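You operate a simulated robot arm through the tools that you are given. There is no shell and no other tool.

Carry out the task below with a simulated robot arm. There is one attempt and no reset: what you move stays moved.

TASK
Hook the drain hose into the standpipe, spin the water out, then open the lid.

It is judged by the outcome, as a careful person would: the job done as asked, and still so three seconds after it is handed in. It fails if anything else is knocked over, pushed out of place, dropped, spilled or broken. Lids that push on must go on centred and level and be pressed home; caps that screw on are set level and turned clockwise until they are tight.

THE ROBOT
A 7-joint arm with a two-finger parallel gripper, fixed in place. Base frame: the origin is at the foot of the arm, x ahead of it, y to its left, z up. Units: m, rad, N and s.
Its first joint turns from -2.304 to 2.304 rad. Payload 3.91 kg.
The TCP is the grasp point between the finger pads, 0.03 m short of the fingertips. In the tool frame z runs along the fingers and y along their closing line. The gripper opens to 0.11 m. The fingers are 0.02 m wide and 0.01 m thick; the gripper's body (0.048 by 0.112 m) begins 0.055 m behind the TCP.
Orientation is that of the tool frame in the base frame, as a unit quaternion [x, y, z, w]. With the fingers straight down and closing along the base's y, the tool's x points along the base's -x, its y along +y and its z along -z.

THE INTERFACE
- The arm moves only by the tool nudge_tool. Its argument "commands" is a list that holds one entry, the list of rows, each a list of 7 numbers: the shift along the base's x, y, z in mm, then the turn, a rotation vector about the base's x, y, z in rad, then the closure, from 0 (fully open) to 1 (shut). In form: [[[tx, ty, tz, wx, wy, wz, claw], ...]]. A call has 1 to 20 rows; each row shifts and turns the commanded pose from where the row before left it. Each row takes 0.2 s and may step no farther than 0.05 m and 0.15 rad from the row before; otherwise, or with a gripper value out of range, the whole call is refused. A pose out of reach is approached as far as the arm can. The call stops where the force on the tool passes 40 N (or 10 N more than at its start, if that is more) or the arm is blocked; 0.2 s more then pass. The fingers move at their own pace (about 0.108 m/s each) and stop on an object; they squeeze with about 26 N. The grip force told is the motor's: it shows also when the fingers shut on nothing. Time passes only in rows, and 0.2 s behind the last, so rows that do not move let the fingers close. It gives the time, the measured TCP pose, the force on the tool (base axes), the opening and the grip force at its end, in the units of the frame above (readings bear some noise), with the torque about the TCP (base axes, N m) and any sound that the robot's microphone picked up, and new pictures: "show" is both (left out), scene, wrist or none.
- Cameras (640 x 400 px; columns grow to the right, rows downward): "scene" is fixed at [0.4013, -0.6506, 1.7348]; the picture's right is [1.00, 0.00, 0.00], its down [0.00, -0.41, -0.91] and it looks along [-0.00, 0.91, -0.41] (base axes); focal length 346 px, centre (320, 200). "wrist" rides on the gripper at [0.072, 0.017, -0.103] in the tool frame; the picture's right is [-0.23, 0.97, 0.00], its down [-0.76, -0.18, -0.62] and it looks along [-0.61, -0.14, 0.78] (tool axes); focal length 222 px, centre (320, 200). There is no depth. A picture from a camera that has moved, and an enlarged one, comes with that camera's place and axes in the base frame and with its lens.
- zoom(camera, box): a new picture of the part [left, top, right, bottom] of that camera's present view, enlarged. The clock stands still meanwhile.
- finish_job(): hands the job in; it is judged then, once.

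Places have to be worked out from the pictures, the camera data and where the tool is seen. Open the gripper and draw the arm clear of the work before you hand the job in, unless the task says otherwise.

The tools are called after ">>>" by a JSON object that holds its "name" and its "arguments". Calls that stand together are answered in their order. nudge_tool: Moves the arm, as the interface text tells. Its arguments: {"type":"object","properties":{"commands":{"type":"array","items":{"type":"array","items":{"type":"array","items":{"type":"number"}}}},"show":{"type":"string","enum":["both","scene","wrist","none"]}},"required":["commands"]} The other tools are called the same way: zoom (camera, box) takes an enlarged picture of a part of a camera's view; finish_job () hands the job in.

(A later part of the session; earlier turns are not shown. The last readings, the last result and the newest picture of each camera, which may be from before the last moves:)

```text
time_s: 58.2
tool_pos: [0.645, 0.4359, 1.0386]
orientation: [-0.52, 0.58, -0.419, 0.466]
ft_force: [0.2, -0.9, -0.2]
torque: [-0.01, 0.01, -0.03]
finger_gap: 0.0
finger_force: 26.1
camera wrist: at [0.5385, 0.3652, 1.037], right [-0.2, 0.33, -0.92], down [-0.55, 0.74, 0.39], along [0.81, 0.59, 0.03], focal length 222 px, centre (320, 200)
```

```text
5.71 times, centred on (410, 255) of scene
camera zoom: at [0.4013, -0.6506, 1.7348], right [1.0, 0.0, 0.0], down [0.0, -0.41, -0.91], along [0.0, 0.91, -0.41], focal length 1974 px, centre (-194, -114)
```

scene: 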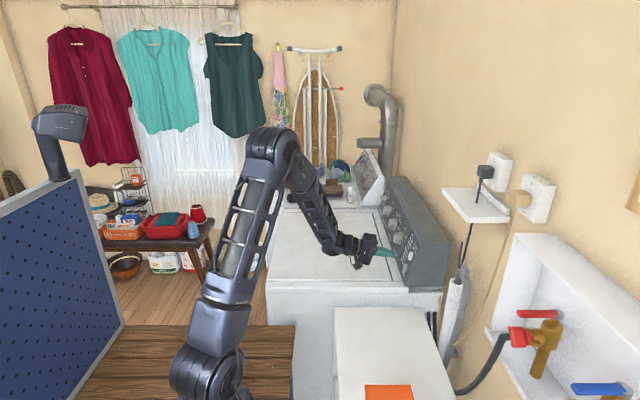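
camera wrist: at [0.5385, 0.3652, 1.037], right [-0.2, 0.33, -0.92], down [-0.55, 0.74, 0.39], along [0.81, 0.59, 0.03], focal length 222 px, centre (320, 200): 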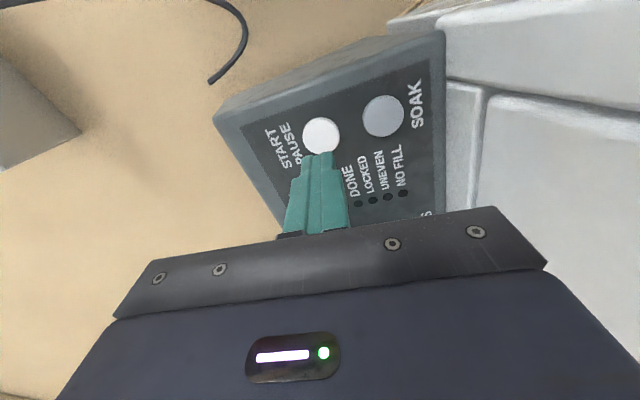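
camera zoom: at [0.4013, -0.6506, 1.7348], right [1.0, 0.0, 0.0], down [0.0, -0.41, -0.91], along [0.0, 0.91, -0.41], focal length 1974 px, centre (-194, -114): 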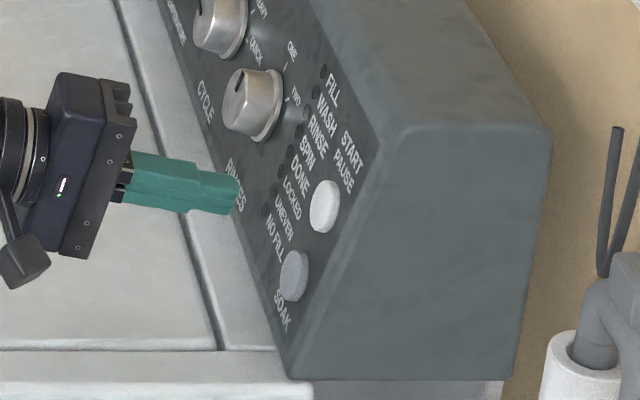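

The axis aligns with START in z and needs +5 mm in y. I'll correct that and advance along the tool axis, then press in small steps.

>>> {"name": "nudge_tool", "arguments": {"commands": [[[15, 5, -3.2, 0, 0, 0, 1], [20, 0, -4.3, 0, 0, 0, 1], [6, 0, -1.3, 0, 0, 0, 1], [3, 0, -0.6, 0, 0, 0, 1], [0, 0, 0, 0, 0, 0, 1]]]}}

>>> {"name": "zoom", "arguments": {"camera": "wrist", "box": [180, 60, 480, 240]}}

>>> {"name": "zoom", "arguments": {"camera": "scene", "box": [370, 220, 450, 290]}}

```text
time_s: 59.4
tool_pos: [0.6875, 0.4412, 1.0299]
orientation: [-0.521, 0.58, -0.418, 0.466]
ft_force: [0.1, -0.3, 0.1]
torque: [0.03, 0.02, 0.03]
finger_gap: 0.0
finger_force: 26.2
camera wrist: at [0.5808, 0.3708, 1.0279], right [-0.2, 0.33, -0.92], down [-0.55, 0.74, 0.39], along [0.81, 0.59, 0.03], focal length 222 px, centre (320, 200)
```

scene: 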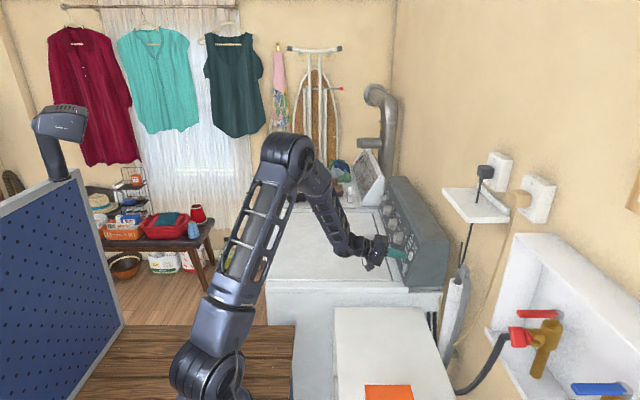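
wrist: 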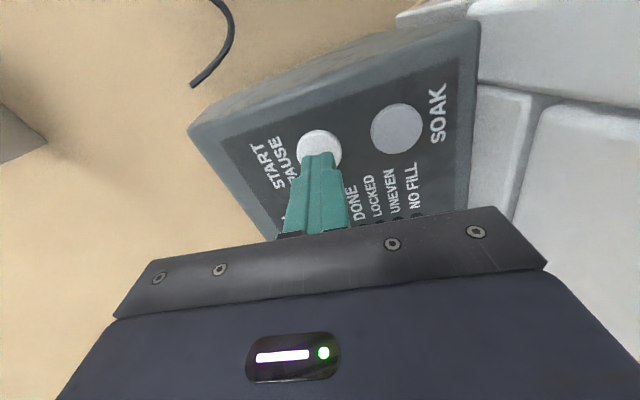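

```text
2.13 times, centred on (330, 150) of wrist
camera zoom: at [0.5808, 0.3708, 1.0279], right [-0.2, 0.33, -0.92], down [-0.55, 0.74, 0.39], along [0.81, 0.59, 0.03], focal length 474 px, centre (299, 307)
```

zoom: 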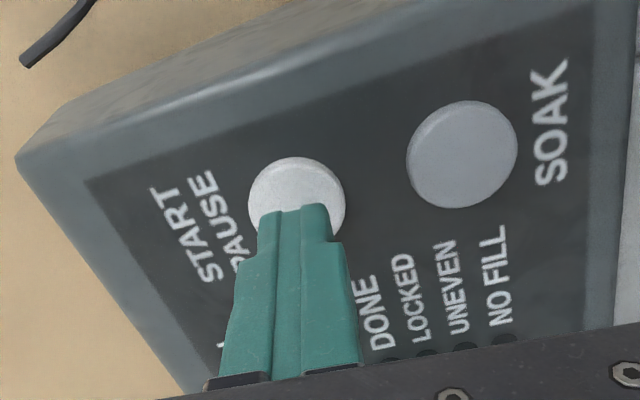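

```text
5.71 times, centred on (410, 255) of scene
camera zoom: at [0.4013, -0.6506, 1.7348], right [1.0, 0.0, 0.0], down [0.0, -0.41, -0.91], along [0.0, 0.91, -0.41], focal length 1974 px, centre (-194, -114)
```

zoom: 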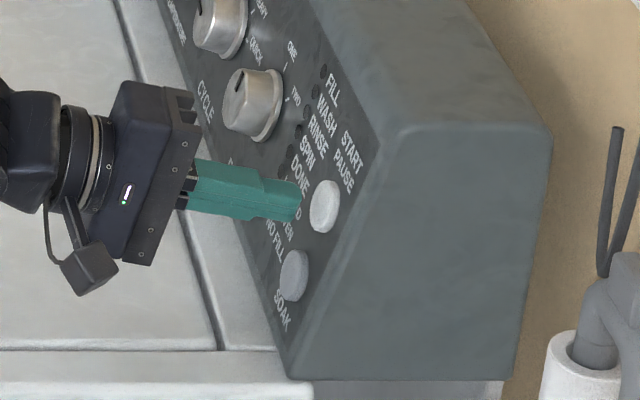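

The fingertips are right in front of the START button. I'll press in 2 mm steps.

>>> {"name": "nudge_tool", "arguments": {"commands": [[[4, 0, -0.8, 0, 0, 0, 1], [3, 0, -0.6, 0, 0, 0, 1], [2, 0, -0.4, 0, 0, 0, 1], [2, 0, -0.4, 0, 0, 0, 1], [2, 0, -0.4, 0, 0, 0, 1], [2, 0, -0.4, 0, 0, 0, 1]]], "show": "wrist"}}

>>> {"name": "zoom", "arguments": {"camera": "scene", "box": [380, 220, 444, 276]}}

```text
time_s: 60.8
tool_pos: [0.703, 0.4412, 1.0281]
orientation: [-0.521, 0.58, -0.418, 0.467]
ft_force: [-0.6, 0.4, -0.4]
torque: [-0.04, 0.02, 0.02]
finger_gap: 0.0
finger_force: 25.9
camera wrist: at [0.5961, 0.3708, 1.025], right [-0.2, 0.33, -0.92], down [-0.55, 0.74, 0.39], along [0.81, 0.59, 0.03], focal length 222 px, centre (320, 200)
```

wrist: 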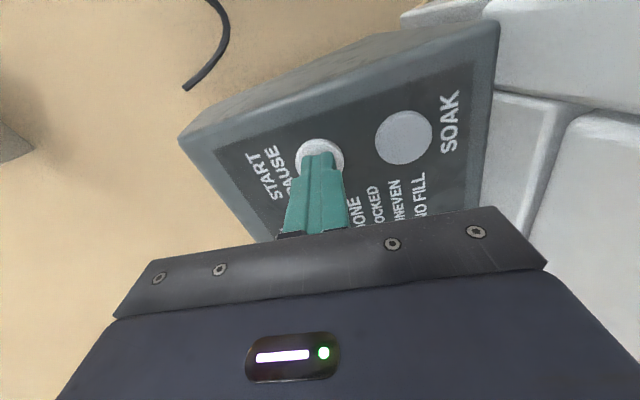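

```text
7.14 times, centred on (412, 248) of scene
camera zoom: at [0.4013, -0.6506, 1.7348], right [1.0, 0.0, 0.0], down [0.0, -0.41, -0.91], along [0.0, 0.91, -0.41], focal length 2468 px, centre (-337, -143)
```

zoom: 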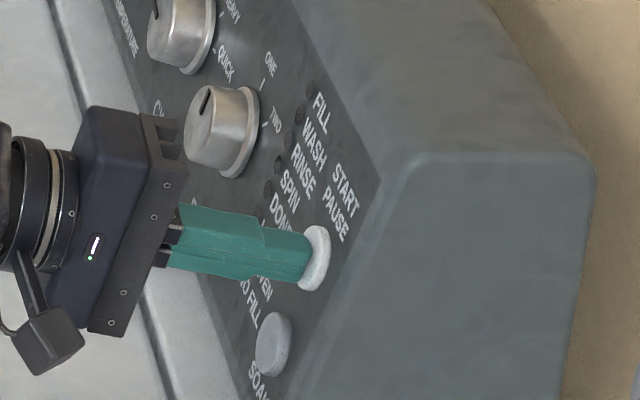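

Nearly touching the button. I'll continue pressing gently and watch for contact force and LED changes.

>>> {"name": "nudge_tool", "arguments": {"commands": [[[1.5, 0, -0.3, 0, 0, 0, 1], [1.5, 0, -0.3, 0, 0, 0, 1], [1.5, 0, -0.3, 0, 0, 0, 1], [1.5, 0, -0.3, 0, 0, 0, 1]]], "show": "none"}}

>>> {"name": "zoom", "arguments": {"camera": "scene", "box": [380, 220, 444, 276]}}

```text
time_s: 61.8
tool_pos: [0.7079, 0.4417, 1.026]
orientation: [-0.521, 0.58, -0.419, 0.465]
ft_force: [-12.3, -3.2, 2.1]
torque: [-0.03, 0.09, -0.12]
finger_gap: 0.0
finger_force: 26.0
heard: click
```

```text
7.14 times, centred on (412, 248) of scene
camera zoom: at [0.4013, -0.6506, 1.7348], right [1.0, 0.0, 0.0], down [0.0, -0.41, -0.91], along [0.0, 0.91, -0.41], focal length 2468 px, centre (-337, -143)
```

zoom: 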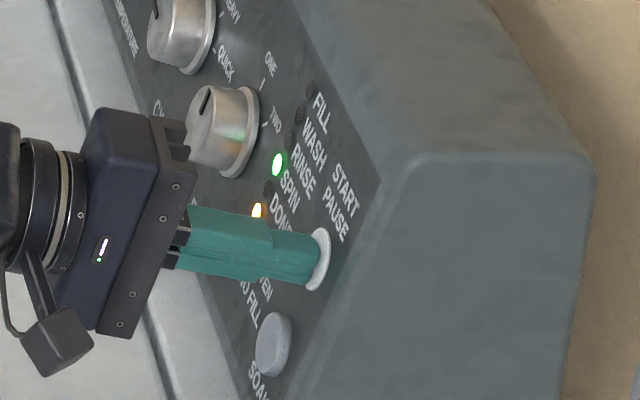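

There was a click, and the SPIN and LOCKED LEDs are on, so it's running. I'll back off cleanly and wait for DONE.

>>> {"name": "nudge_tool", "arguments": {"commands": [[[-10, 0, 2.1, 0, 0, 0, 1], [-30, 0, 6, 0, 0, 0, 1], [-40, 0, 10, 0, 0, 0, 1], [-40, 0, 20, 0, 0, 0, 1], [0, 0, 0, 0, 0, 0, 1], [0, 0, 0, 0, 0, 0, 1]]]}}

>>> {"name": "zoom", "arguments": {"camera": "scene", "box": [380, 220, 494, 310]}}

```text
time_s: 63.2
tool_pos: [0.589, 0.438, 1.0641]
orientation: [-0.521, 0.58, -0.418, 0.466]
ft_force: [0.1, -0.3, 0.1]
torque: [-0.02, 0.0, 0.01]
finger_gap: 0.0
finger_force: 26.0
camera wrist: at [0.4818, 0.3688, 1.063], right [-0.2, 0.33, -0.92], down [-0.55, 0.74, 0.39], along [0.81, 0.59, 0.03], focal length 222 px, centre (320, 200)
```

scene: 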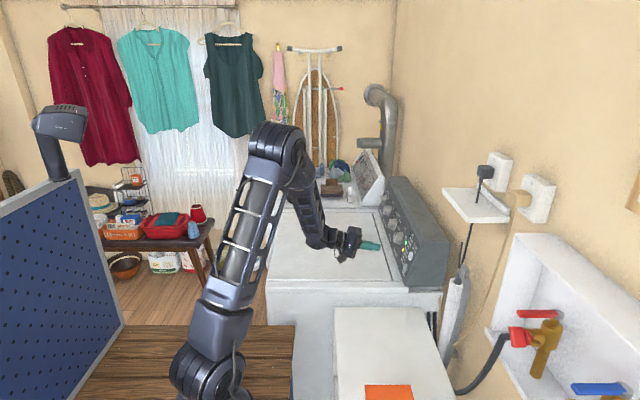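
wrist: 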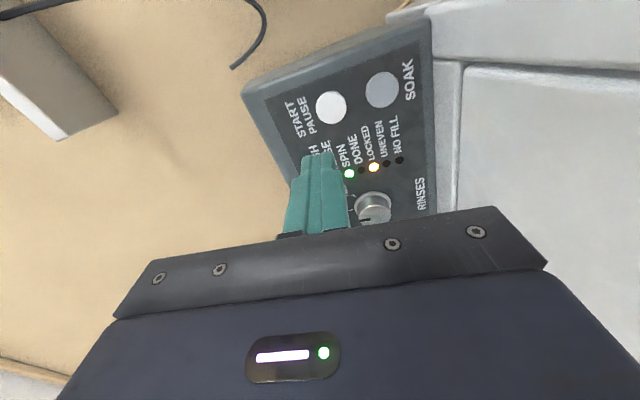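

```text
4.44 times, centred on (437, 265) of scene
camera zoom: at [0.4013, -0.6506, 1.7348], right [1.0, 0.0, 0.0], down [0.0, -0.41, -0.91], along [0.0, 0.91, -0.41], focal length 1535 px, centre (-200, -89)
```

zoom: 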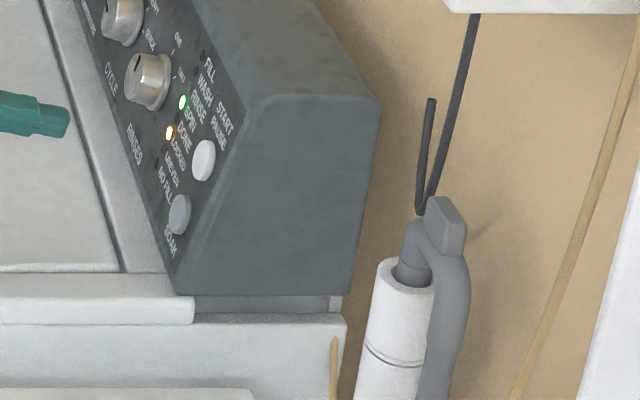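

Cycle running, and the hose stays in the pipe. While waiting, I'll unroll the tool over the lid and go look at the lid's free edge, where I noticed a recess at about (0.2, 0.77).

>>> {"name": "nudge_tool", "arguments": {"commands": [[[-20, 5, 15, 0.1432, 0, -0.0307, 1], [-20, 5, 15, 0.1432, 0, -0.0307, 1], [-20, 5, 15, 0.1432, 0, -0.0307, 1], [-20, 10, 15, 0.1432, 0, -0.0307, 1], [-20, 10, 15, 0.1432, 0, -0.0307, 1], [-20, 10, 15, 0.1432, 0, -0.0307, 1], [-20, 10, 15, 0.1432, 0, -0.0307, 1], [-20, 10, 15, 0.1432, 0, -0.0307, 1], [-20, 10, 15, 0.1432, 0, -0.0307, 1], [0, 10, 15, 0.1432, 0, -0.0307, 1]]]}}

>>> {"name": "zoom", "arguments": {"camera": "scene", "box": [380, 200, 450, 290]}}

>>> {"name": "zoom", "arguments": {"camera": "scene", "box": [250, 190, 410, 310]}}

```text
time_s: 65.4
tool_pos: [0.408, 0.5264, 1.2135]
orientation: [0.0, 0.778, 0.003, 0.628]
ft_force: [0.4, -0.4, 0.0]
torque: [-0.02, 0.0, -0.01]
finger_gap: 0.0
finger_force: 25.6
camera wrist: at [0.2914, 0.5428, 1.1648], right [0.04, 0.97, 0.23], down [-0.45, -0.18, 0.88], along [0.89, -0.14, 0.43], focal length 222 px, centre (320, 200)
```

scene: 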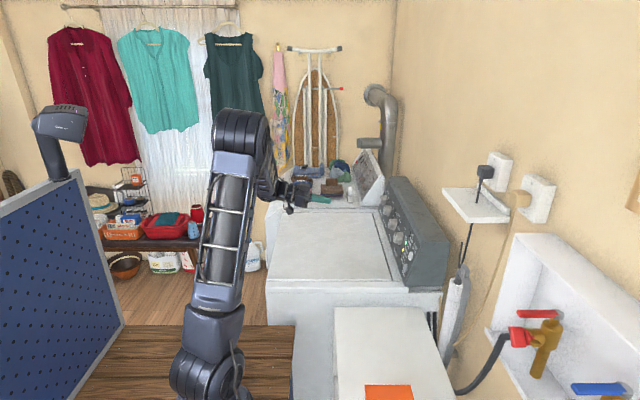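
wrist: 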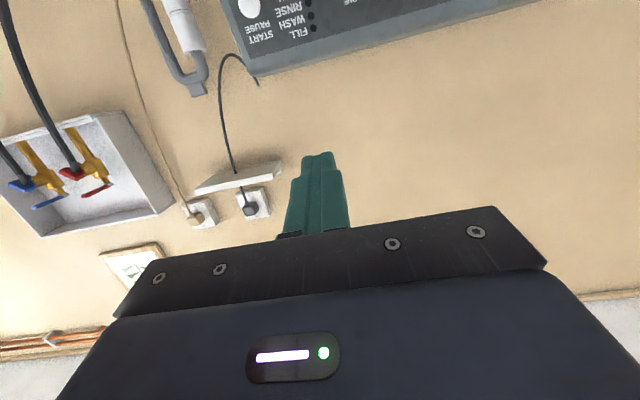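

```text
4.44 times, centred on (415, 245) of scene
camera zoom: at [0.4013, -0.6506, 1.7348], right [1.0, 0.0, 0.0], down [0.0, -0.41, -0.91], along [0.0, 0.91, -0.41], focal length 1535 px, centre (-102, 0)
```

zoom: 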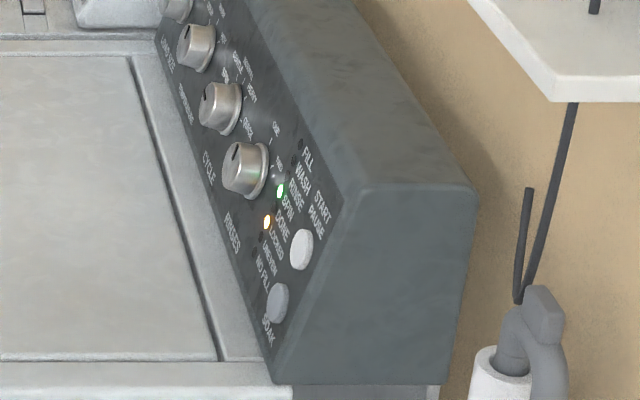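

```text
3.33 times, centred on (330, 250) of scene
camera zoom: at [0.4013, -0.6506, 1.7348], right [1.0, 0.0, 0.0], down [0.0, -0.41, -0.91], along [0.0, 0.91, -0.41], focal length 1152 px, centre (287, 33)
```

zoom: 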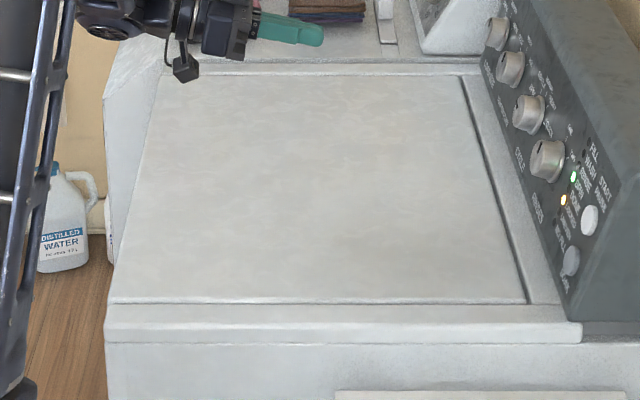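

Still spinning. I'll turn the tool down and move over the free edge of the lid to inspect how it can be lifted.

>>> {"name": "nudge_tool", "arguments": {"commands": [[[-20, 20, 5, 0, 0.136, 0, 0.8], [-20, 20, 5, 0, 0.136, 0, 0.6], [-20, 20, 5, 0, 0.136, 0, 0.5], [-20, 20, 5, 0, 0.136, 0, 0.5], [-20, 20, 0, 0, 0.136, 0, 0.5], [-20, 20, 0, 0, 0.136, 0, 0.5], [-20, 20, 0, 0, 0.136, 0, 0.5], [-20, 20, 0, 0, 0.136, 0, 0.5], [-20, 20, 0, 0, 0.136, 0, 0.5], [-20, 20, 0, 0, 0.136, 0, 0.5]]]}}

>>> {"name": "zoom", "arguments": {"camera": "scene", "box": [380, 200, 450, 290]}}

```text
time_s: 67.6
tool_pos: [0.2077, 0.7263, 1.2345]
orientation: [0.0, 1.0, 0.003, -0.001]
ft_force: [0.3, 0.0, 0.6]
torque: [0.05, -0.03, -0.02]
finger_gap: 0.055
finger_force: 0.1
camera wrist: at [0.1354, 0.743, 1.3377], right [0.23, 0.97, 0.0], down [0.76, -0.18, 0.62], along [0.6, -0.14, -0.78], focal length 222 px, centre (320, 200)
```

scene: 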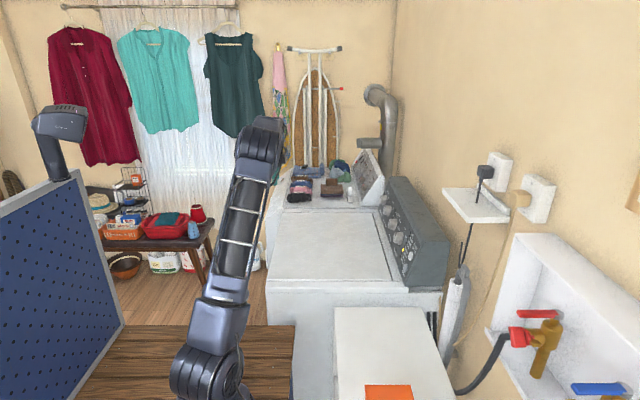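
wrist: 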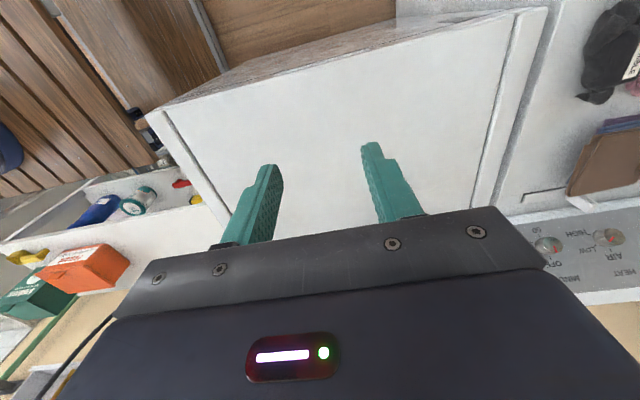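

```text
4.44 times, centred on (415, 245) of scene
camera zoom: at [0.4013, -0.6506, 1.7348], right [1.0, 0.0, 0.0], down [0.0, -0.41, -0.91], along [0.0, 0.91, -0.41], focal length 1535 px, centre (-102, 0)
```

zoom: 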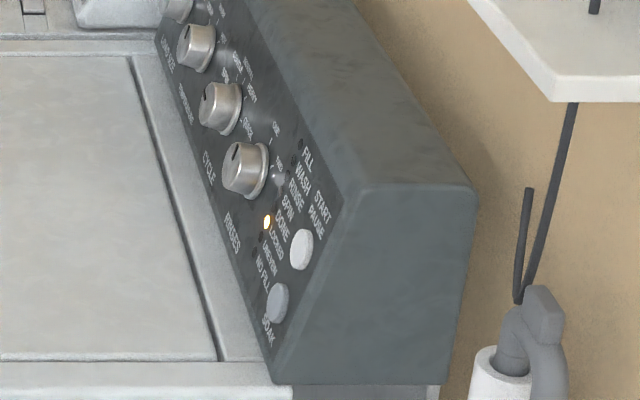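

The SPIN LED has gone off while LOCKED is still lit. I'll look closer, and wait a little.

>>> {"name": "zoom", "arguments": {"camera": "scene", "box": [394, 226, 434, 256]}}

>>> {"name": "zoom", "arguments": {"camera": "wrist", "box": [140, 0, 560, 220]}}

>>> {"name": "nudge_tool", "arguments": {"commands": [[[0, 0, 0, 0, 0, 0, 0.5], [0, 0, 0, 0, 0, 0, 0.5], [0, 0, 0, 0, 0, 0, 0.5], [0, 0, 0, 0, 0, 0, 0.5], [0, 0, 0, 0, 0, 0, 0.5], [0, 0, 0, 0, 0, 0, 0.5]]], "show": "none"}}

>>> {"name": "zoom", "arguments": {"camera": "scene", "box": [394, 226, 434, 256]}}

```text
13.33 times, centred on (414, 241) of scene
camera zoom: at [0.4013, -0.6506, 1.7348], right [1.0, 0.0, 0.0], down [0.0, -0.41, -0.91], along [0.0, 0.91, -0.41], focal length 4606 px, centre (-933, -347)
```

zoom: 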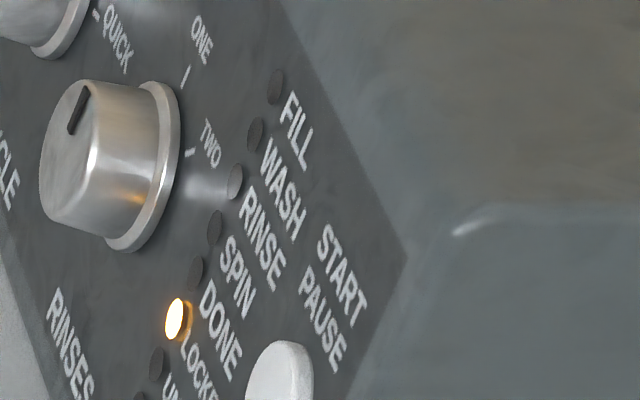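

```text
1.52 times, centred on (350, 110) of wrist
camera zoom: at [0.1354, 0.743, 1.3377], right [0.23, 0.97, 0.0], down [0.76, -0.18, 0.62], along [0.6, -0.14, -0.78], focal length 338 px, centre (274, 337)
```

zoom: 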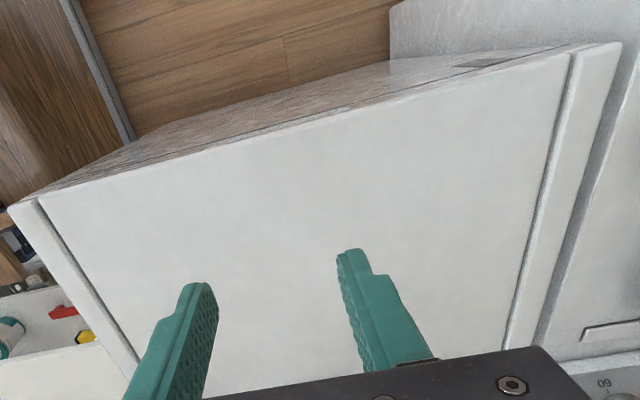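

```text
time_s: 69.0
tool_pos: [0.2099, 0.7257, 1.2336]
orientation: [0.0, 1.0, 0.002, 0.0]
ft_force: [0.0, -0.4, 0.9]
torque: [0.02, 0.0, -0.01]
finger_gap: 0.055
finger_force: 0.0
```

```text
13.33 times, centred on (414, 241) of scene
camera zoom: at [0.4013, -0.6506, 1.7348], right [1.0, 0.0, 0.0], down [0.0, -0.41, -0.91], along [0.0, 0.91, -0.41], focal length 4606 px, centre (-933, -347)
```

zoom: 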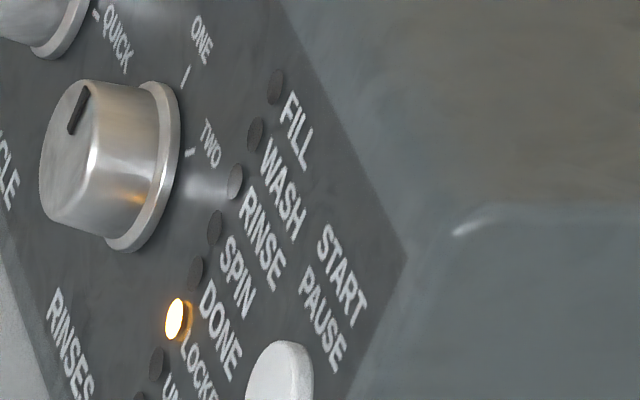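

DONE isn't lit yet and the lid is still locked, probably coasting down. I'll wait more.

>>> {"name": "nudge_tool", "arguments": {"commands": [[[0, 0, 0, 0, 0, 0, 0.5], [0, 0, 0, 0, 0, 0, 0.5], [0, 0, 0, 0, 0, 0, 0.5], [0, 0, 0, 0, 0, 0, 0.5], [0, 0, 0, 0, 0, 0, 0.5], [0, 0, 0, 0, 0, 0, 0.5], [0, 0, 0, 0, 0, 0, 0.5], [0, 0, 0, 0, 0, 0, 0.5], [0, 0, 0, 0, 0, 0, 0.5], [0, 0, 0, 0, 0, 0, 0.5]]], "show": "none"}}

>>> {"name": "zoom", "arguments": {"camera": "scene", "box": [394, 226, 434, 276]}}

>>> {"name": "zoom", "arguments": {"camera": "wrist", "box": [340, 0, 560, 120]}}

```text
time_s: 71.2
tool_pos: [0.2082, 0.7266, 1.2332]
orientation: [0.0, 1.0, 0.003, 0.0]
ft_force: [0.3, -0.6, -0.2]
torque: [0.0, -0.01, -0.01]
finger_gap: 0.055
finger_force: 0.0
```

```text
8.00 times, centred on (414, 251) of scene
camera zoom: at [0.4013, -0.6506, 1.7348], right [1.0, 0.0, 0.0], down [0.0, -0.41, -0.91], along [0.0, 0.91, -0.41], focal length 2764 px, centre (-432, -208)
```

zoom: 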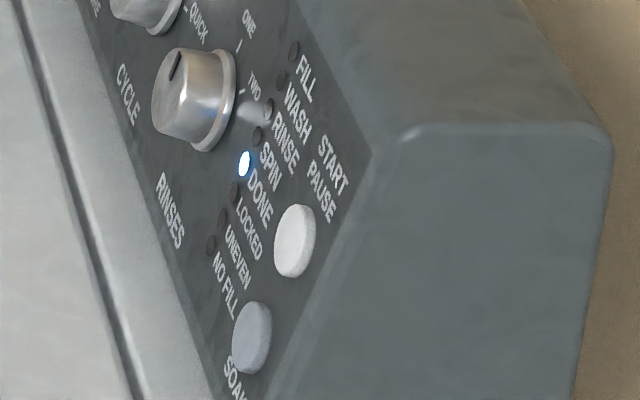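

```text
2.91 times, centred on (450, 60) of wrist
camera zoom: at [0.1355, 0.743, 1.3375], right [0.23, 0.97, 0.0], down [0.76, -0.18, 0.62], along [0.61, -0.14, -0.78], focal length 646 px, centre (-58, 607)
```

zoom: 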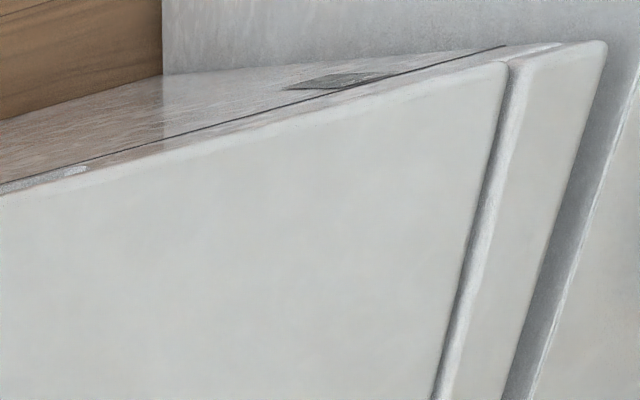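

DONE is lit and LOCKED is off, so the spin finished and the lid is unlocked. The deck has a finger recess under the lid's free edge at y about 0.63–0.9, which I saw when it was open. I'll yaw and pitch the tool to point +x with the fingers stacked vertically, beside that edge.

>>> {"name": "nudge_tool", "arguments": {"commands": [[[-8, -4, 0, 0, 0, 0.1428, 0.5], [-8, -4, 0, 0, 0, 0.1428, 0.5], [-8, -4, 0, 0, 0, 0.1428, 0.5], [-8, -4, 0, 0, 0, 0.1428, 0.5], [-8, -4, 0, 0, 0, 0.1428, 0.5], [-8, -4, 0, 0, 0, 0.1428, 0.5], [-8, -4, 0, 0, 0, 0.1428, 0.5], [-8, -4, 0, 0, 0, 0.1428, 0.5], [-8, -4, 0, 0, 0, 0.1428, 0.5], [-8, -4, 0, 0, 0, 0.1428, 0.5], [0, 0, 0, 0, 0, 0.1428, 0.5]]]}}

```text
time_s: 73.6
tool_pos: [0.129, 0.6859, 1.2329]
orientation: [0.708, -0.706, -0.002, 0.001]
ft_force: [0.3, 0.2, 0.2]
torque: [0.0, -0.01, -0.01]
finger_gap: 0.0552
finger_force: 0.1
camera wrist: at [0.1118, 0.6136, 1.3375], right [-0.97, 0.23, 0.0], down [0.18, 0.76, 0.62], along [0.14, 0.61, -0.78], focal length 222 px, centre (320, 200)
```

scene: 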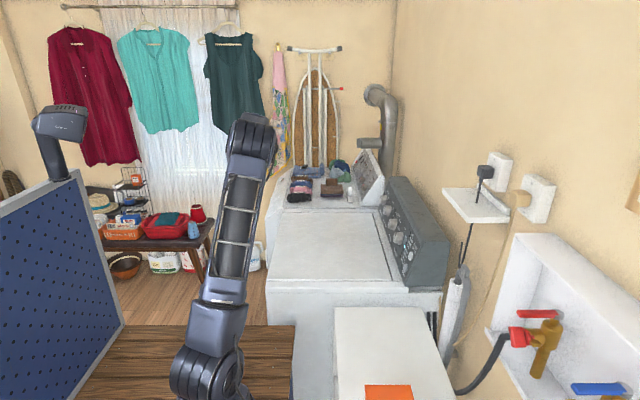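
wrist: 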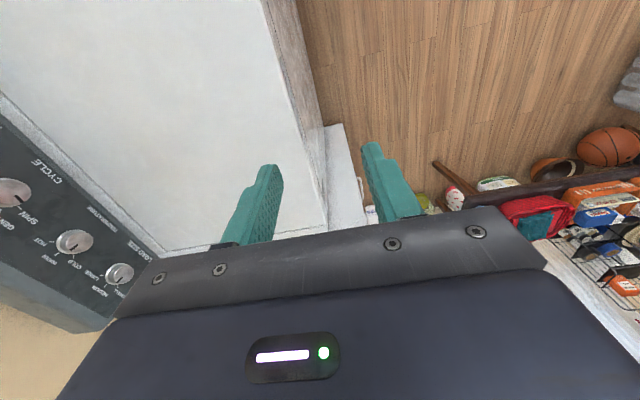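

Now pitch to horizontal (+x) beside the washer, staying well above the lid level.

>>> {"name": "nudge_tool", "arguments": {"commands": [[[-3, 0, -5, 0, -0.1428, 0, 0.5], [-3, 0, -5, 0, -0.1428, 0, 0.5], [-3, 0, -5, 0, -0.1428, 0, 0.5], [-3, 0, -10, 0, -0.1428, 0, 0.5], [-3, 0, -10, 0, -0.1428, 0, 0.5], [-3, 0, -10, 0, -0.1428, 0, 0.5], [-3, 0, -10, 0, -0.1428, 0, 0.5], [-3, 0, -10, 0, -0.1428, 0, 0.5], [-3, 0, -10, 0, -0.1428, 0, 0.5], [-3, 0, -10, 0, -0.1428, 0, 0.5], [0, 0, -10, 0, -0.1428, 0, 0.5]]]}}

>>> {"name": "zoom", "arguments": {"camera": "wrist", "box": [180, 0, 560, 230]}}

>>> {"name": "zoom", "arguments": {"camera": "scene", "box": [210, 190, 330, 300]}}

```text
time_s: 76.0
tool_pos: [0.0978, 0.6858, 1.1386]
orientation: [-0.5, 0.502, -0.498, 0.5]
ft_force: [0.3, -0.1, 0.8]
torque: [-0.01, 0.01, 0.02]
finger_gap: 0.055
finger_force: 0.0
camera wrist: at [-0.005, 0.6136, 1.122], right [0.0, 0.23, -0.97], down [-0.62, 0.76, 0.18], along [0.78, 0.61, 0.14], focal length 222 px, centre (320, 200)
```

scene: 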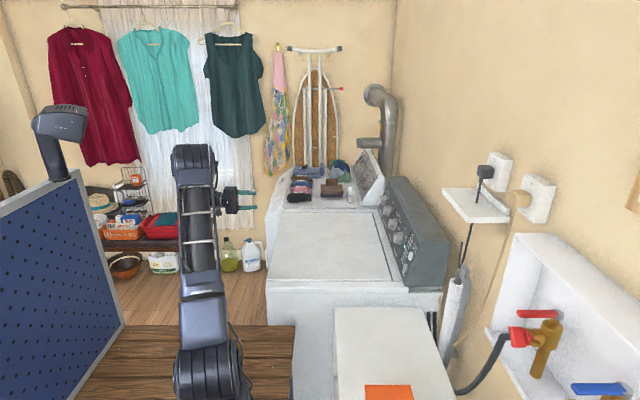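
wrist: 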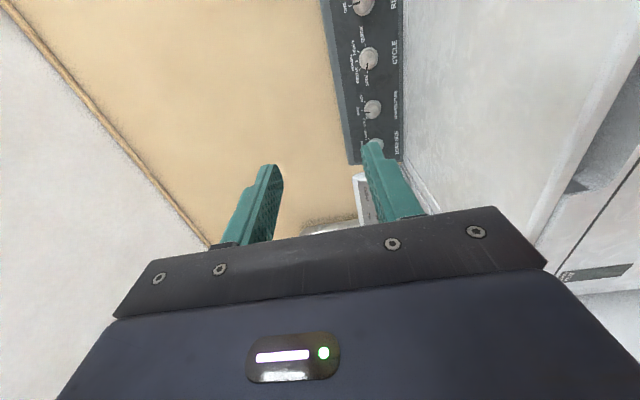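

```text
1.68 times, centred on (370, 115) of wrist
camera zoom: at [-0.005, 0.6136, 1.122], right [0.0, 0.23, -0.97], down [-0.62, 0.76, 0.18], along [0.78, 0.61, 0.14], focal length 374 px, centre (236, 343)
```

zoom: 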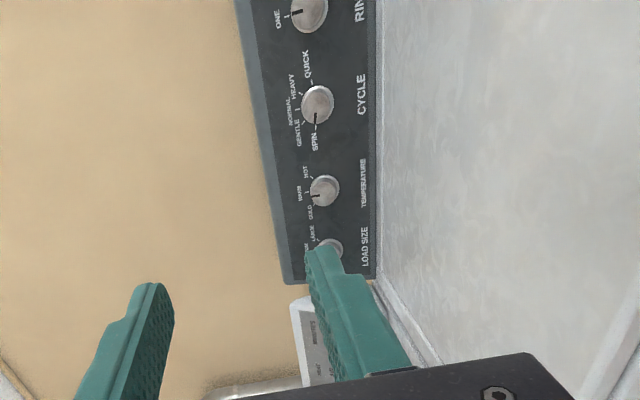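

```text
3.64 times, centred on (270, 245) of scene
camera zoom: at [0.4013, -0.6506, 1.7348], right [1.0, 0.0, 0.0], down [0.0, -0.41, -0.91], along [0.0, 0.91, -0.41], focal length 1256 px, centre (502, 36)
```

zoom: 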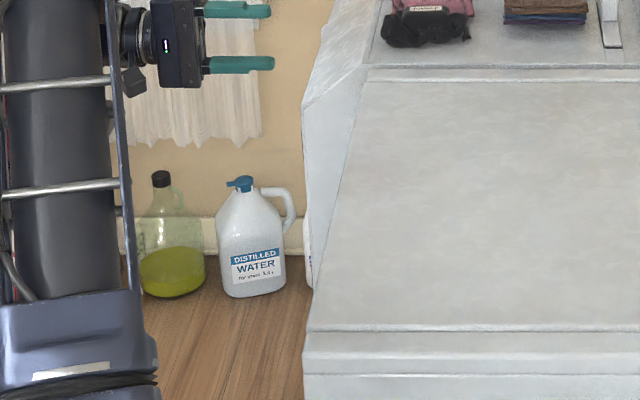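

>>> {"name": "zoom", "arguments": {"camera": "wrist", "box": [500, 60, 640, 290]}}

```text
1.74 times, centred on (570, 175) of wrist
camera zoom: at [-0.005, 0.6136, 1.122], right [0.0, 0.23, -0.97], down [-0.62, 0.76, 0.18], along [0.78, 0.61, 0.14], focal length 386 px, centre (-115, 244)
```

zoom: 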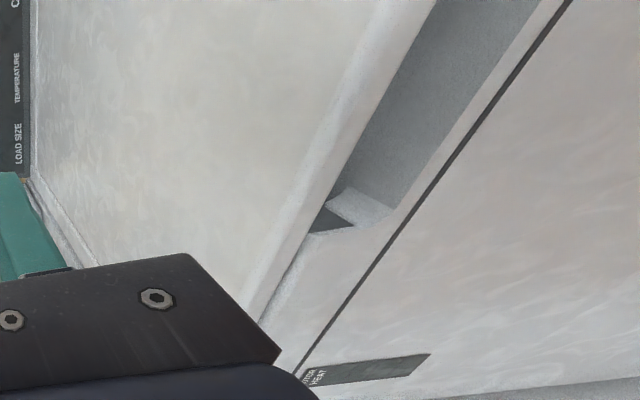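

The recess is now clear: an opening about 4 cm high under the lid edge, from y about 0.63 to 0.80. I'll go down beside the washer at y 0.70, then put the lower finger into the recess with the upper finger above the lid.

>>> {"name": "nudge_tool", "arguments": {"commands": [[[-5, 5, -45, 0, 0, 0, 0.5], [0, 5, -45, 0, 0, 0, 0.5], [0, 4, -45, 0, 0, 0, 0.5], [0, 0, -45, 0, 0, 0, 0.5], [0, 0, -42, 0, 0, 0, 0.5], [0, 0, 0, 0, 0, 0, 0.5]]]}}

>>> {"name": "zoom", "arguments": {"camera": "wrist", "box": [180, 0, 560, 230]}}

>>> {"name": "zoom", "arguments": {"camera": "scene", "box": [210, 190, 330, 300]}}

```text
time_s: 77.4
tool_pos: [0.093, 0.6988, 0.9137]
orientation: [-0.501, 0.502, -0.499, 0.498]
ft_force: [0.7, 1.4, 1.2]
torque: [0.01, -0.01, -0.03]
finger_gap: 0.0549
finger_force: 0.1
camera wrist: at [-0.0115, 0.6267, 0.8996], right [0.0, 0.23, -0.97], down [-0.62, 0.76, 0.18], along [0.78, 0.61, 0.14], focal length 222 px, centre (320, 200)
```

scene: 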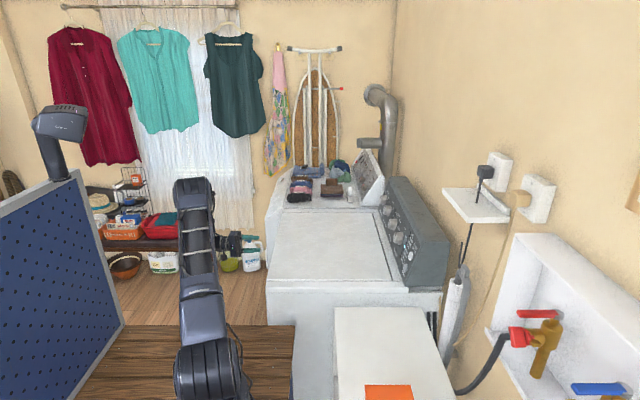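
wrist: 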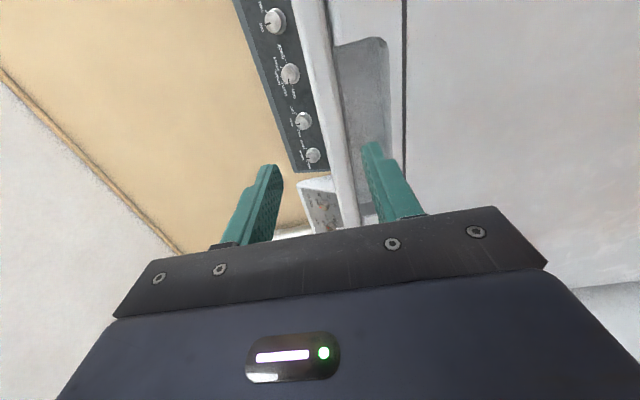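

```text
1.68 times, centred on (370, 115) of wrist
camera zoom: at [-0.0115, 0.6267, 0.8996], right [0.0, 0.23, -0.97], down [-0.62, 0.76, 0.18], along [0.78, 0.61, 0.14], focal length 374 px, centre (236, 343)
```

zoom: 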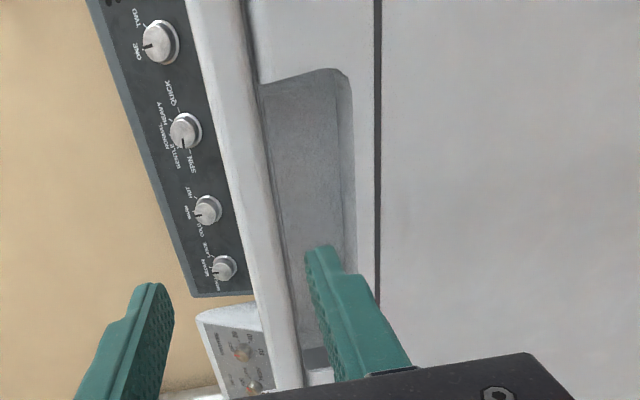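

```text
3.64 times, centred on (270, 245) of scene
camera zoom: at [0.4013, -0.6506, 1.7348], right [1.0, 0.0, 0.0], down [0.0, -0.41, -0.91], along [0.0, 0.91, -0.41], focal length 1256 px, centre (502, 36)
```

zoom: 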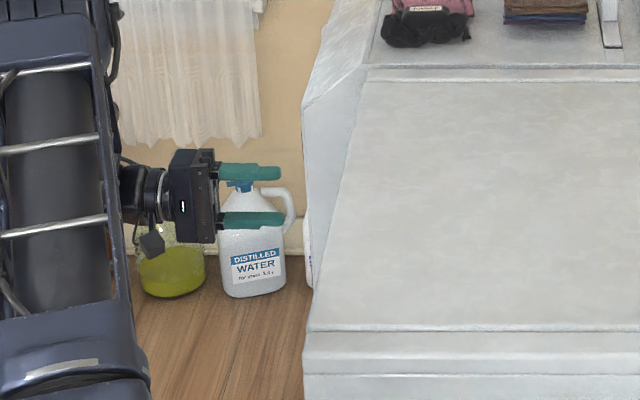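

The lid edge lies between the two fingers and the recess is directly ahead of the lower one. I'll advance +x.

>>> {"name": "nudge_tool", "arguments": {"commands": [[[30, 0, 0, 0, 0, 0, 0.5], [30, 0, 0, 0, 0, 0, 0.5], [20, 0, 0, 0, 0, 0, 0.5], [12, 0, 0, 0, 0, 0, 0.5], [0, 0, 0, 0, 0, 0, 0.5]]]}}

>>> {"name": "zoom", "arguments": {"camera": "wrist", "box": [180, 0, 560, 230]}}

>>> {"name": "zoom", "arguments": {"camera": "scene", "box": [230, 190, 350, 300]}}

```text
time_s: 78.6
tool_pos: [0.1857, 0.7004, 0.9161]
orientation: [0.502, -0.502, 0.498, -0.499]
ft_force: [-0.2, 0.0, -0.5]
torque: [0.01, 0.0, 0.02]
finger_gap: 0.0549
finger_force: 0.0
camera wrist: at [0.0817, 0.6281, 0.9002], right [-0.01, 0.23, -0.97], down [-0.62, 0.76, 0.18], along [0.78, 0.61, 0.14], focal length 222 px, centre (320, 200)
```

scene: 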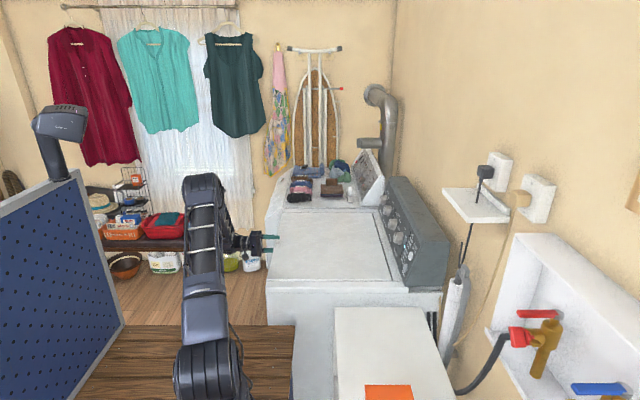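
wrist: 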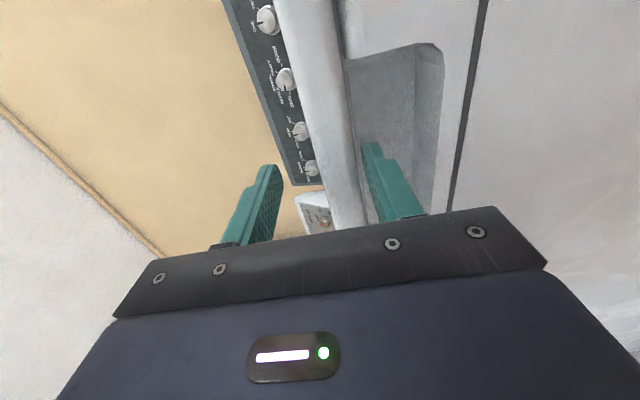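

```text
1.68 times, centred on (370, 115) of wrist
camera zoom: at [0.0817, 0.6281, 0.9002], right [-0.01, 0.23, -0.97], down [-0.62, 0.76, 0.18], along [0.78, 0.61, 0.14], focal length 374 px, centre (236, 343)
```

zoom: 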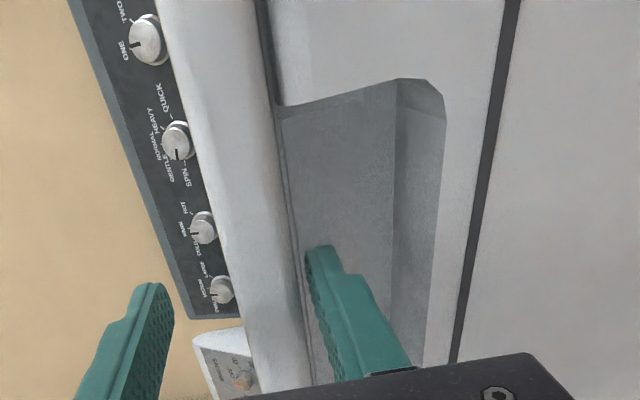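

```text
3.64 times, centred on (290, 245) of scene
camera zoom: at [0.4013, -0.6506, 1.7348], right [1.0, 0.0, 0.0], down [0.0, -0.41, -0.91], along [0.0, 0.91, -0.41], focal length 1256 px, centre (429, 36)
```

zoom: 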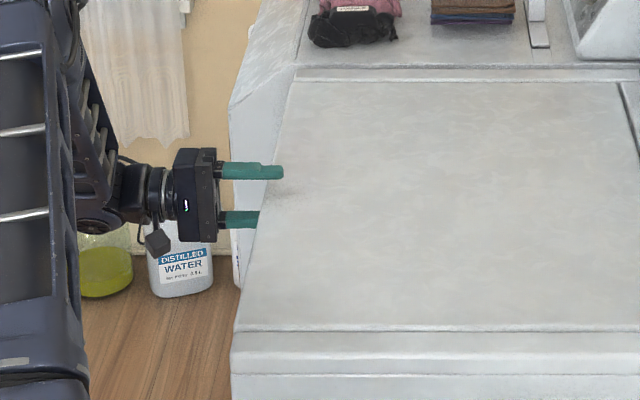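

The lower finger is about 28 mm under the lid's edge. I'll lift along the hinge arc, starting with three steps.

>>> {"name": "nudge_tool", "arguments": {"commands": [[[3, 0, 48, 0, 0.1, 0, 0.5], [8, 0, 48, 0, 0.1, 0, 0.5], [12, 0, 47, 0, 0.1, 0, 0.5]]]}}

>>> {"name": "zoom", "arguments": {"camera": "scene", "box": [230, 160, 410, 300]}}

```text
time_s: 79.4
tool_pos: [0.2071, 0.7009, 1.0589]
orientation: [0.57, -0.57, 0.419, -0.418]
ft_force: [0.8, 0.9, 0.3]
torque: [-0.01, -0.04, -0.02]
finger_gap: 0.0553
finger_force: 0.1
camera wrist: at [0.1031, 0.6294, 1.0748], right [-0.29, 0.23, -0.93], down [-0.54, 0.76, 0.36], along [0.79, 0.61, -0.1], focal length 222 px, centre (320, 200)
```

scene: 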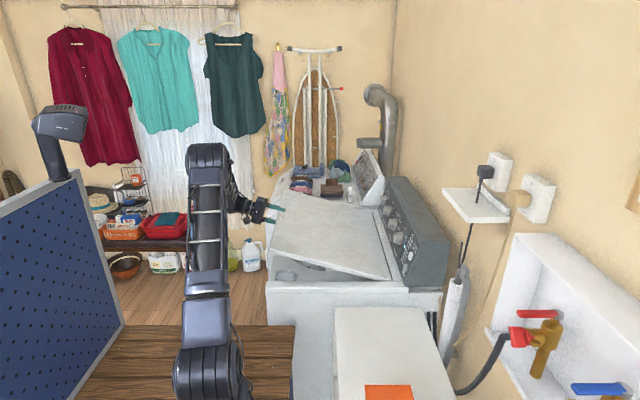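
wrist: 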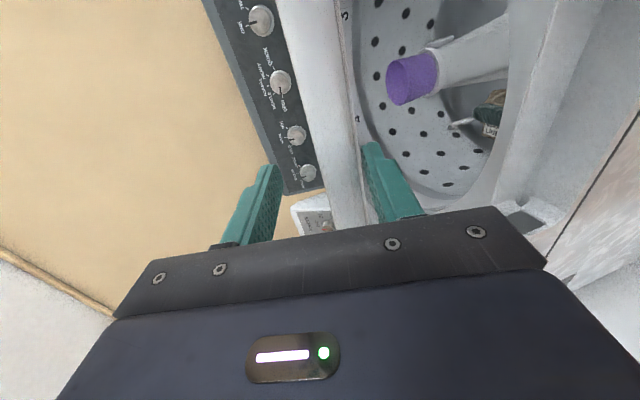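

```text
2.86 times, centred on (320, 230) of scene
camera zoom: at [0.4013, -0.6506, 1.7348], right [1.0, 0.0, 0.0], down [0.0, -0.41, -0.91], along [0.0, 0.91, -0.41], focal length 987 px, centre (320, 114)
```

zoom: 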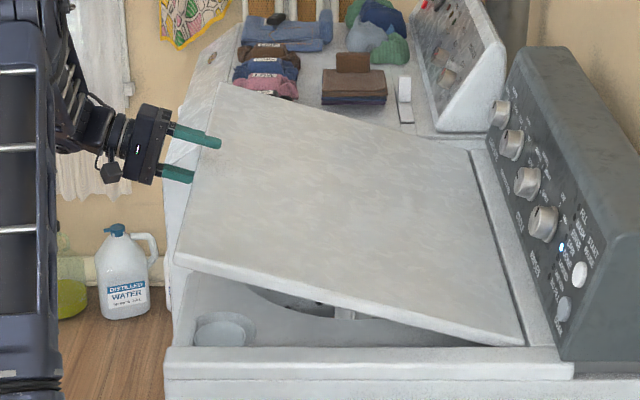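

The lid is lifting, and the tub looks drained. Continuing the arc.

>>> {"name": "nudge_tool", "arguments": {"commands": [[[17, 0, 45, 0, 0.1, 0, 0.5], [21.5, 0, 43.4, 0, 0.1, 0, 0.5], [25.8, 0, 41, 0, 0.1, 0, 0.5], [29.7, 0, 38.2, 0, 0.1, 0, 0.5]]]}}

>>> {"name": "zoom", "arguments": {"camera": "scene", "box": [230, 140, 410, 300]}}

```text
time_s: 80.4
tool_pos: [0.3, 0.7007, 1.2259]
orientation: [-0.642, 0.642, -0.295, 0.296]
ft_force: [-1.5, 0.5, 0.3]
torque: [-0.03, -0.08, -0.02]
finger_gap: 0.0551
finger_force: 0.0
camera wrist: at [0.2095, 0.628, 1.2806], right [-0.63, 0.23, -0.74], down [-0.36, 0.76, 0.54], along [0.69, 0.61, -0.4], focal length 222 px, centre (320, 200)
```

scene: 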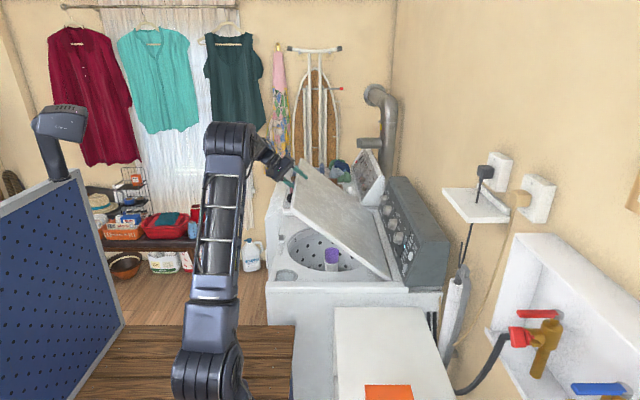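
wrist: 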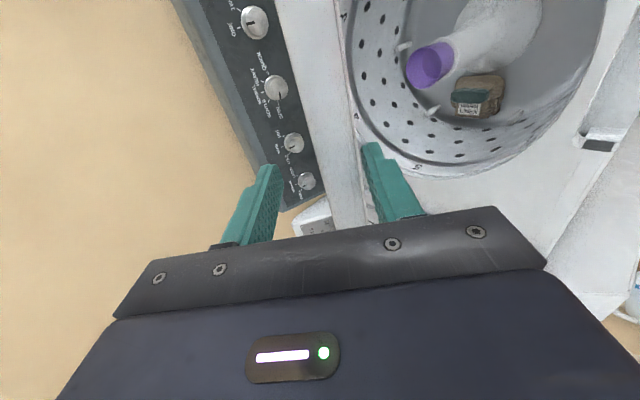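

```text
2.50 times, centred on (320, 220) of scene
camera zoom: at [0.4013, -0.6506, 1.7348], right [1.0, 0.0, 0.0], down [0.0, -0.41, -0.91], along [0.0, 0.91, -0.41], focal length 864 px, centre (320, 150)
```

zoom: 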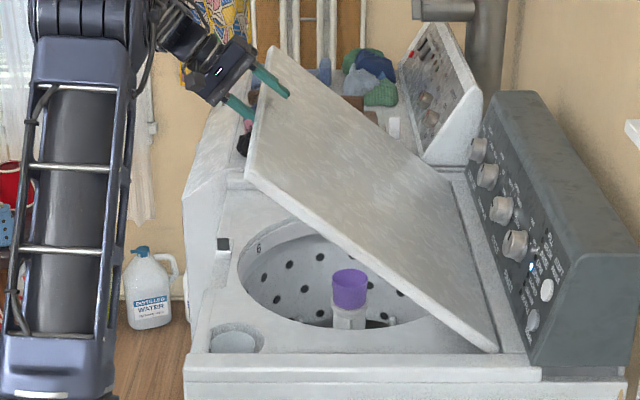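

Smooth so far. The tub is empty of water, with a small wrung bundle in it. Continuing upward.

>>> {"name": "nudge_tool", "arguments": {"commands": [[[33.3, 0, 35.1, 0, 0.1, 0, 0.5], [36.7, 0, 31.6, 0, 0.1, 0, 0.5], [39.7, 0, 27.8, 0, 0.1, 0, 0.5], [42.2, 0, 23.6, 0, 0.1, 0, 0.5]]]}}

>>> {"name": "zoom", "arguments": {"camera": "scene", "box": [250, 110, 430, 300]}}

```text
time_s: 81.4
tool_pos: [0.4553, 0.7023, 1.3443]
orientation: [-0.688, 0.688, -0.163, 0.163]
ft_force: [-1.0, 0.3, 0.4]
torque: [-0.03, -0.08, 0.0]
finger_gap: 0.0553
finger_force: 0.1
camera wrist: at [0.3925, 0.63, 1.4294], right [-0.87, 0.23, -0.44], down [-0.12, 0.76, 0.64], along [0.48, 0.61, -0.64], focal length 222 px, centre (320, 200)
```

scene: 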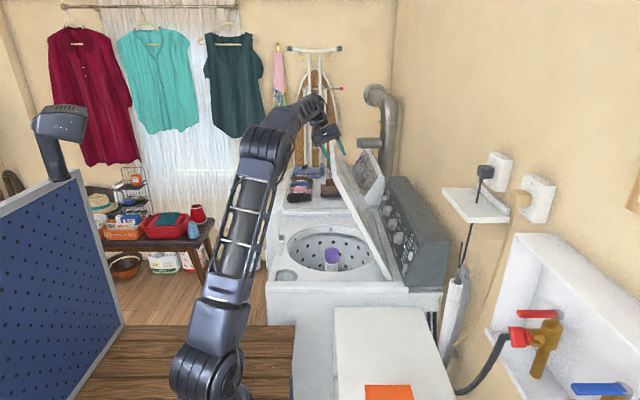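
wrist: 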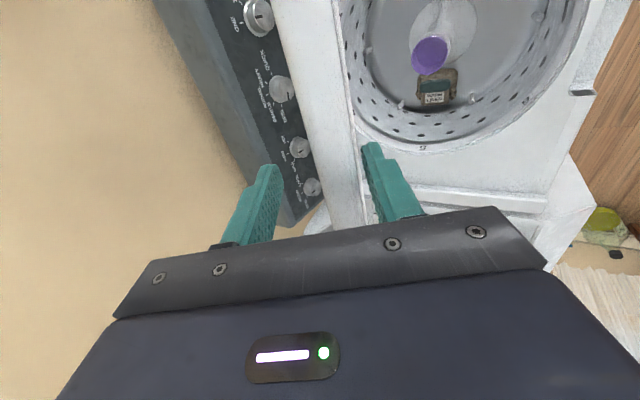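

```text
2.11 times, centred on (340, 205) of scene
camera zoom: at [0.4013, -0.6506, 1.7348], right [1.0, 0.0, 0.0], down [0.0, -0.41, -0.91], along [0.0, 0.91, -0.41], focal length 727 px, centre (278, 190)
```

zoom: 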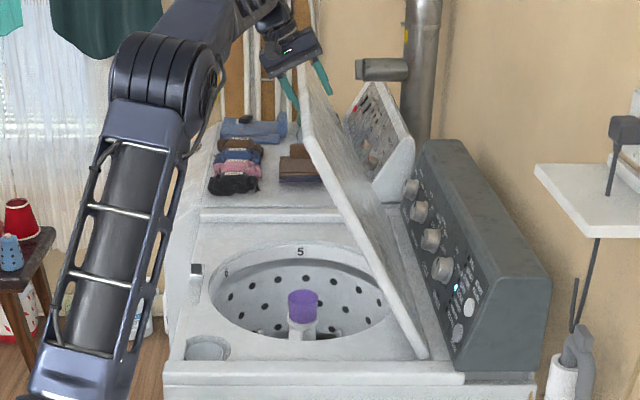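

About 62° open. Continuing toward the original upright position.

>>> {"name": "nudge_tool", "arguments": {"commands": [[[44.4, 0, 19.3, 0, 0.1, 0, 0.5], [46.1, 0, 14.8, 0, 0.1, 0, 0.5], [47.4, 0, 10.1, 0, 0.1, 0, 0.5]]]}}

>>> {"name": "zoom", "arguments": {"camera": "scene", "box": [270, 90, 430, 290]}}

```text
time_s: 82.2
tool_pos: [0.5925, 0.7003, 1.3917]
orientation: [0.705, -0.704, 0.058, -0.058]
ft_force: [-1.3, -1.3, 1.1]
torque: [0.04, -0.08, 0.01]
finger_gap: 0.0548
finger_force: 0.0
camera wrist: at [0.5579, 0.6276, 1.4917], right [-0.96, 0.23, -0.16], down [0.07, 0.76, 0.64], along [0.27, 0.61, -0.75], focal length 222 px, centre (320, 200)
```

scene: 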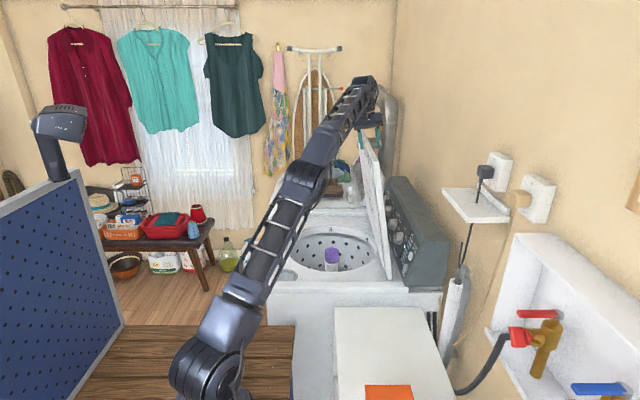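
wrist: 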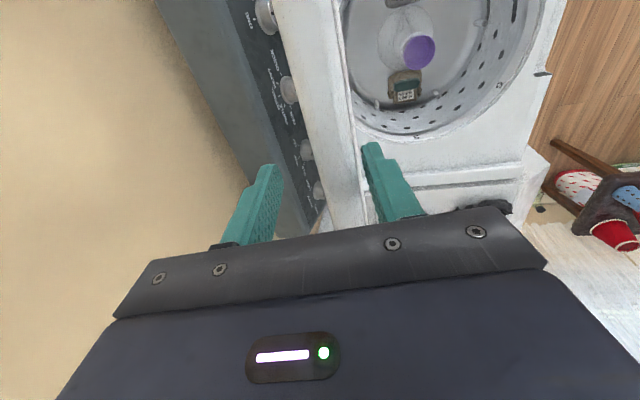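

```text
2.00 times, centred on (350, 190) of scene
camera zoom: at [0.4013, -0.6506, 1.7348], right [1.0, 0.0, 0.0], down [0.0, -0.41, -0.91], along [0.0, 0.91, -0.41], focal length 691 px, centre (260, 220)
```

zoom: 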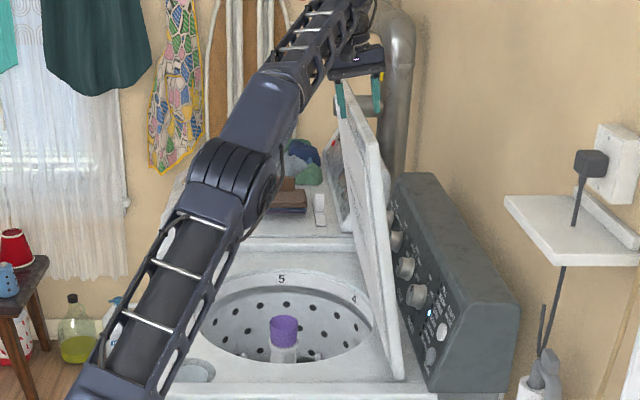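

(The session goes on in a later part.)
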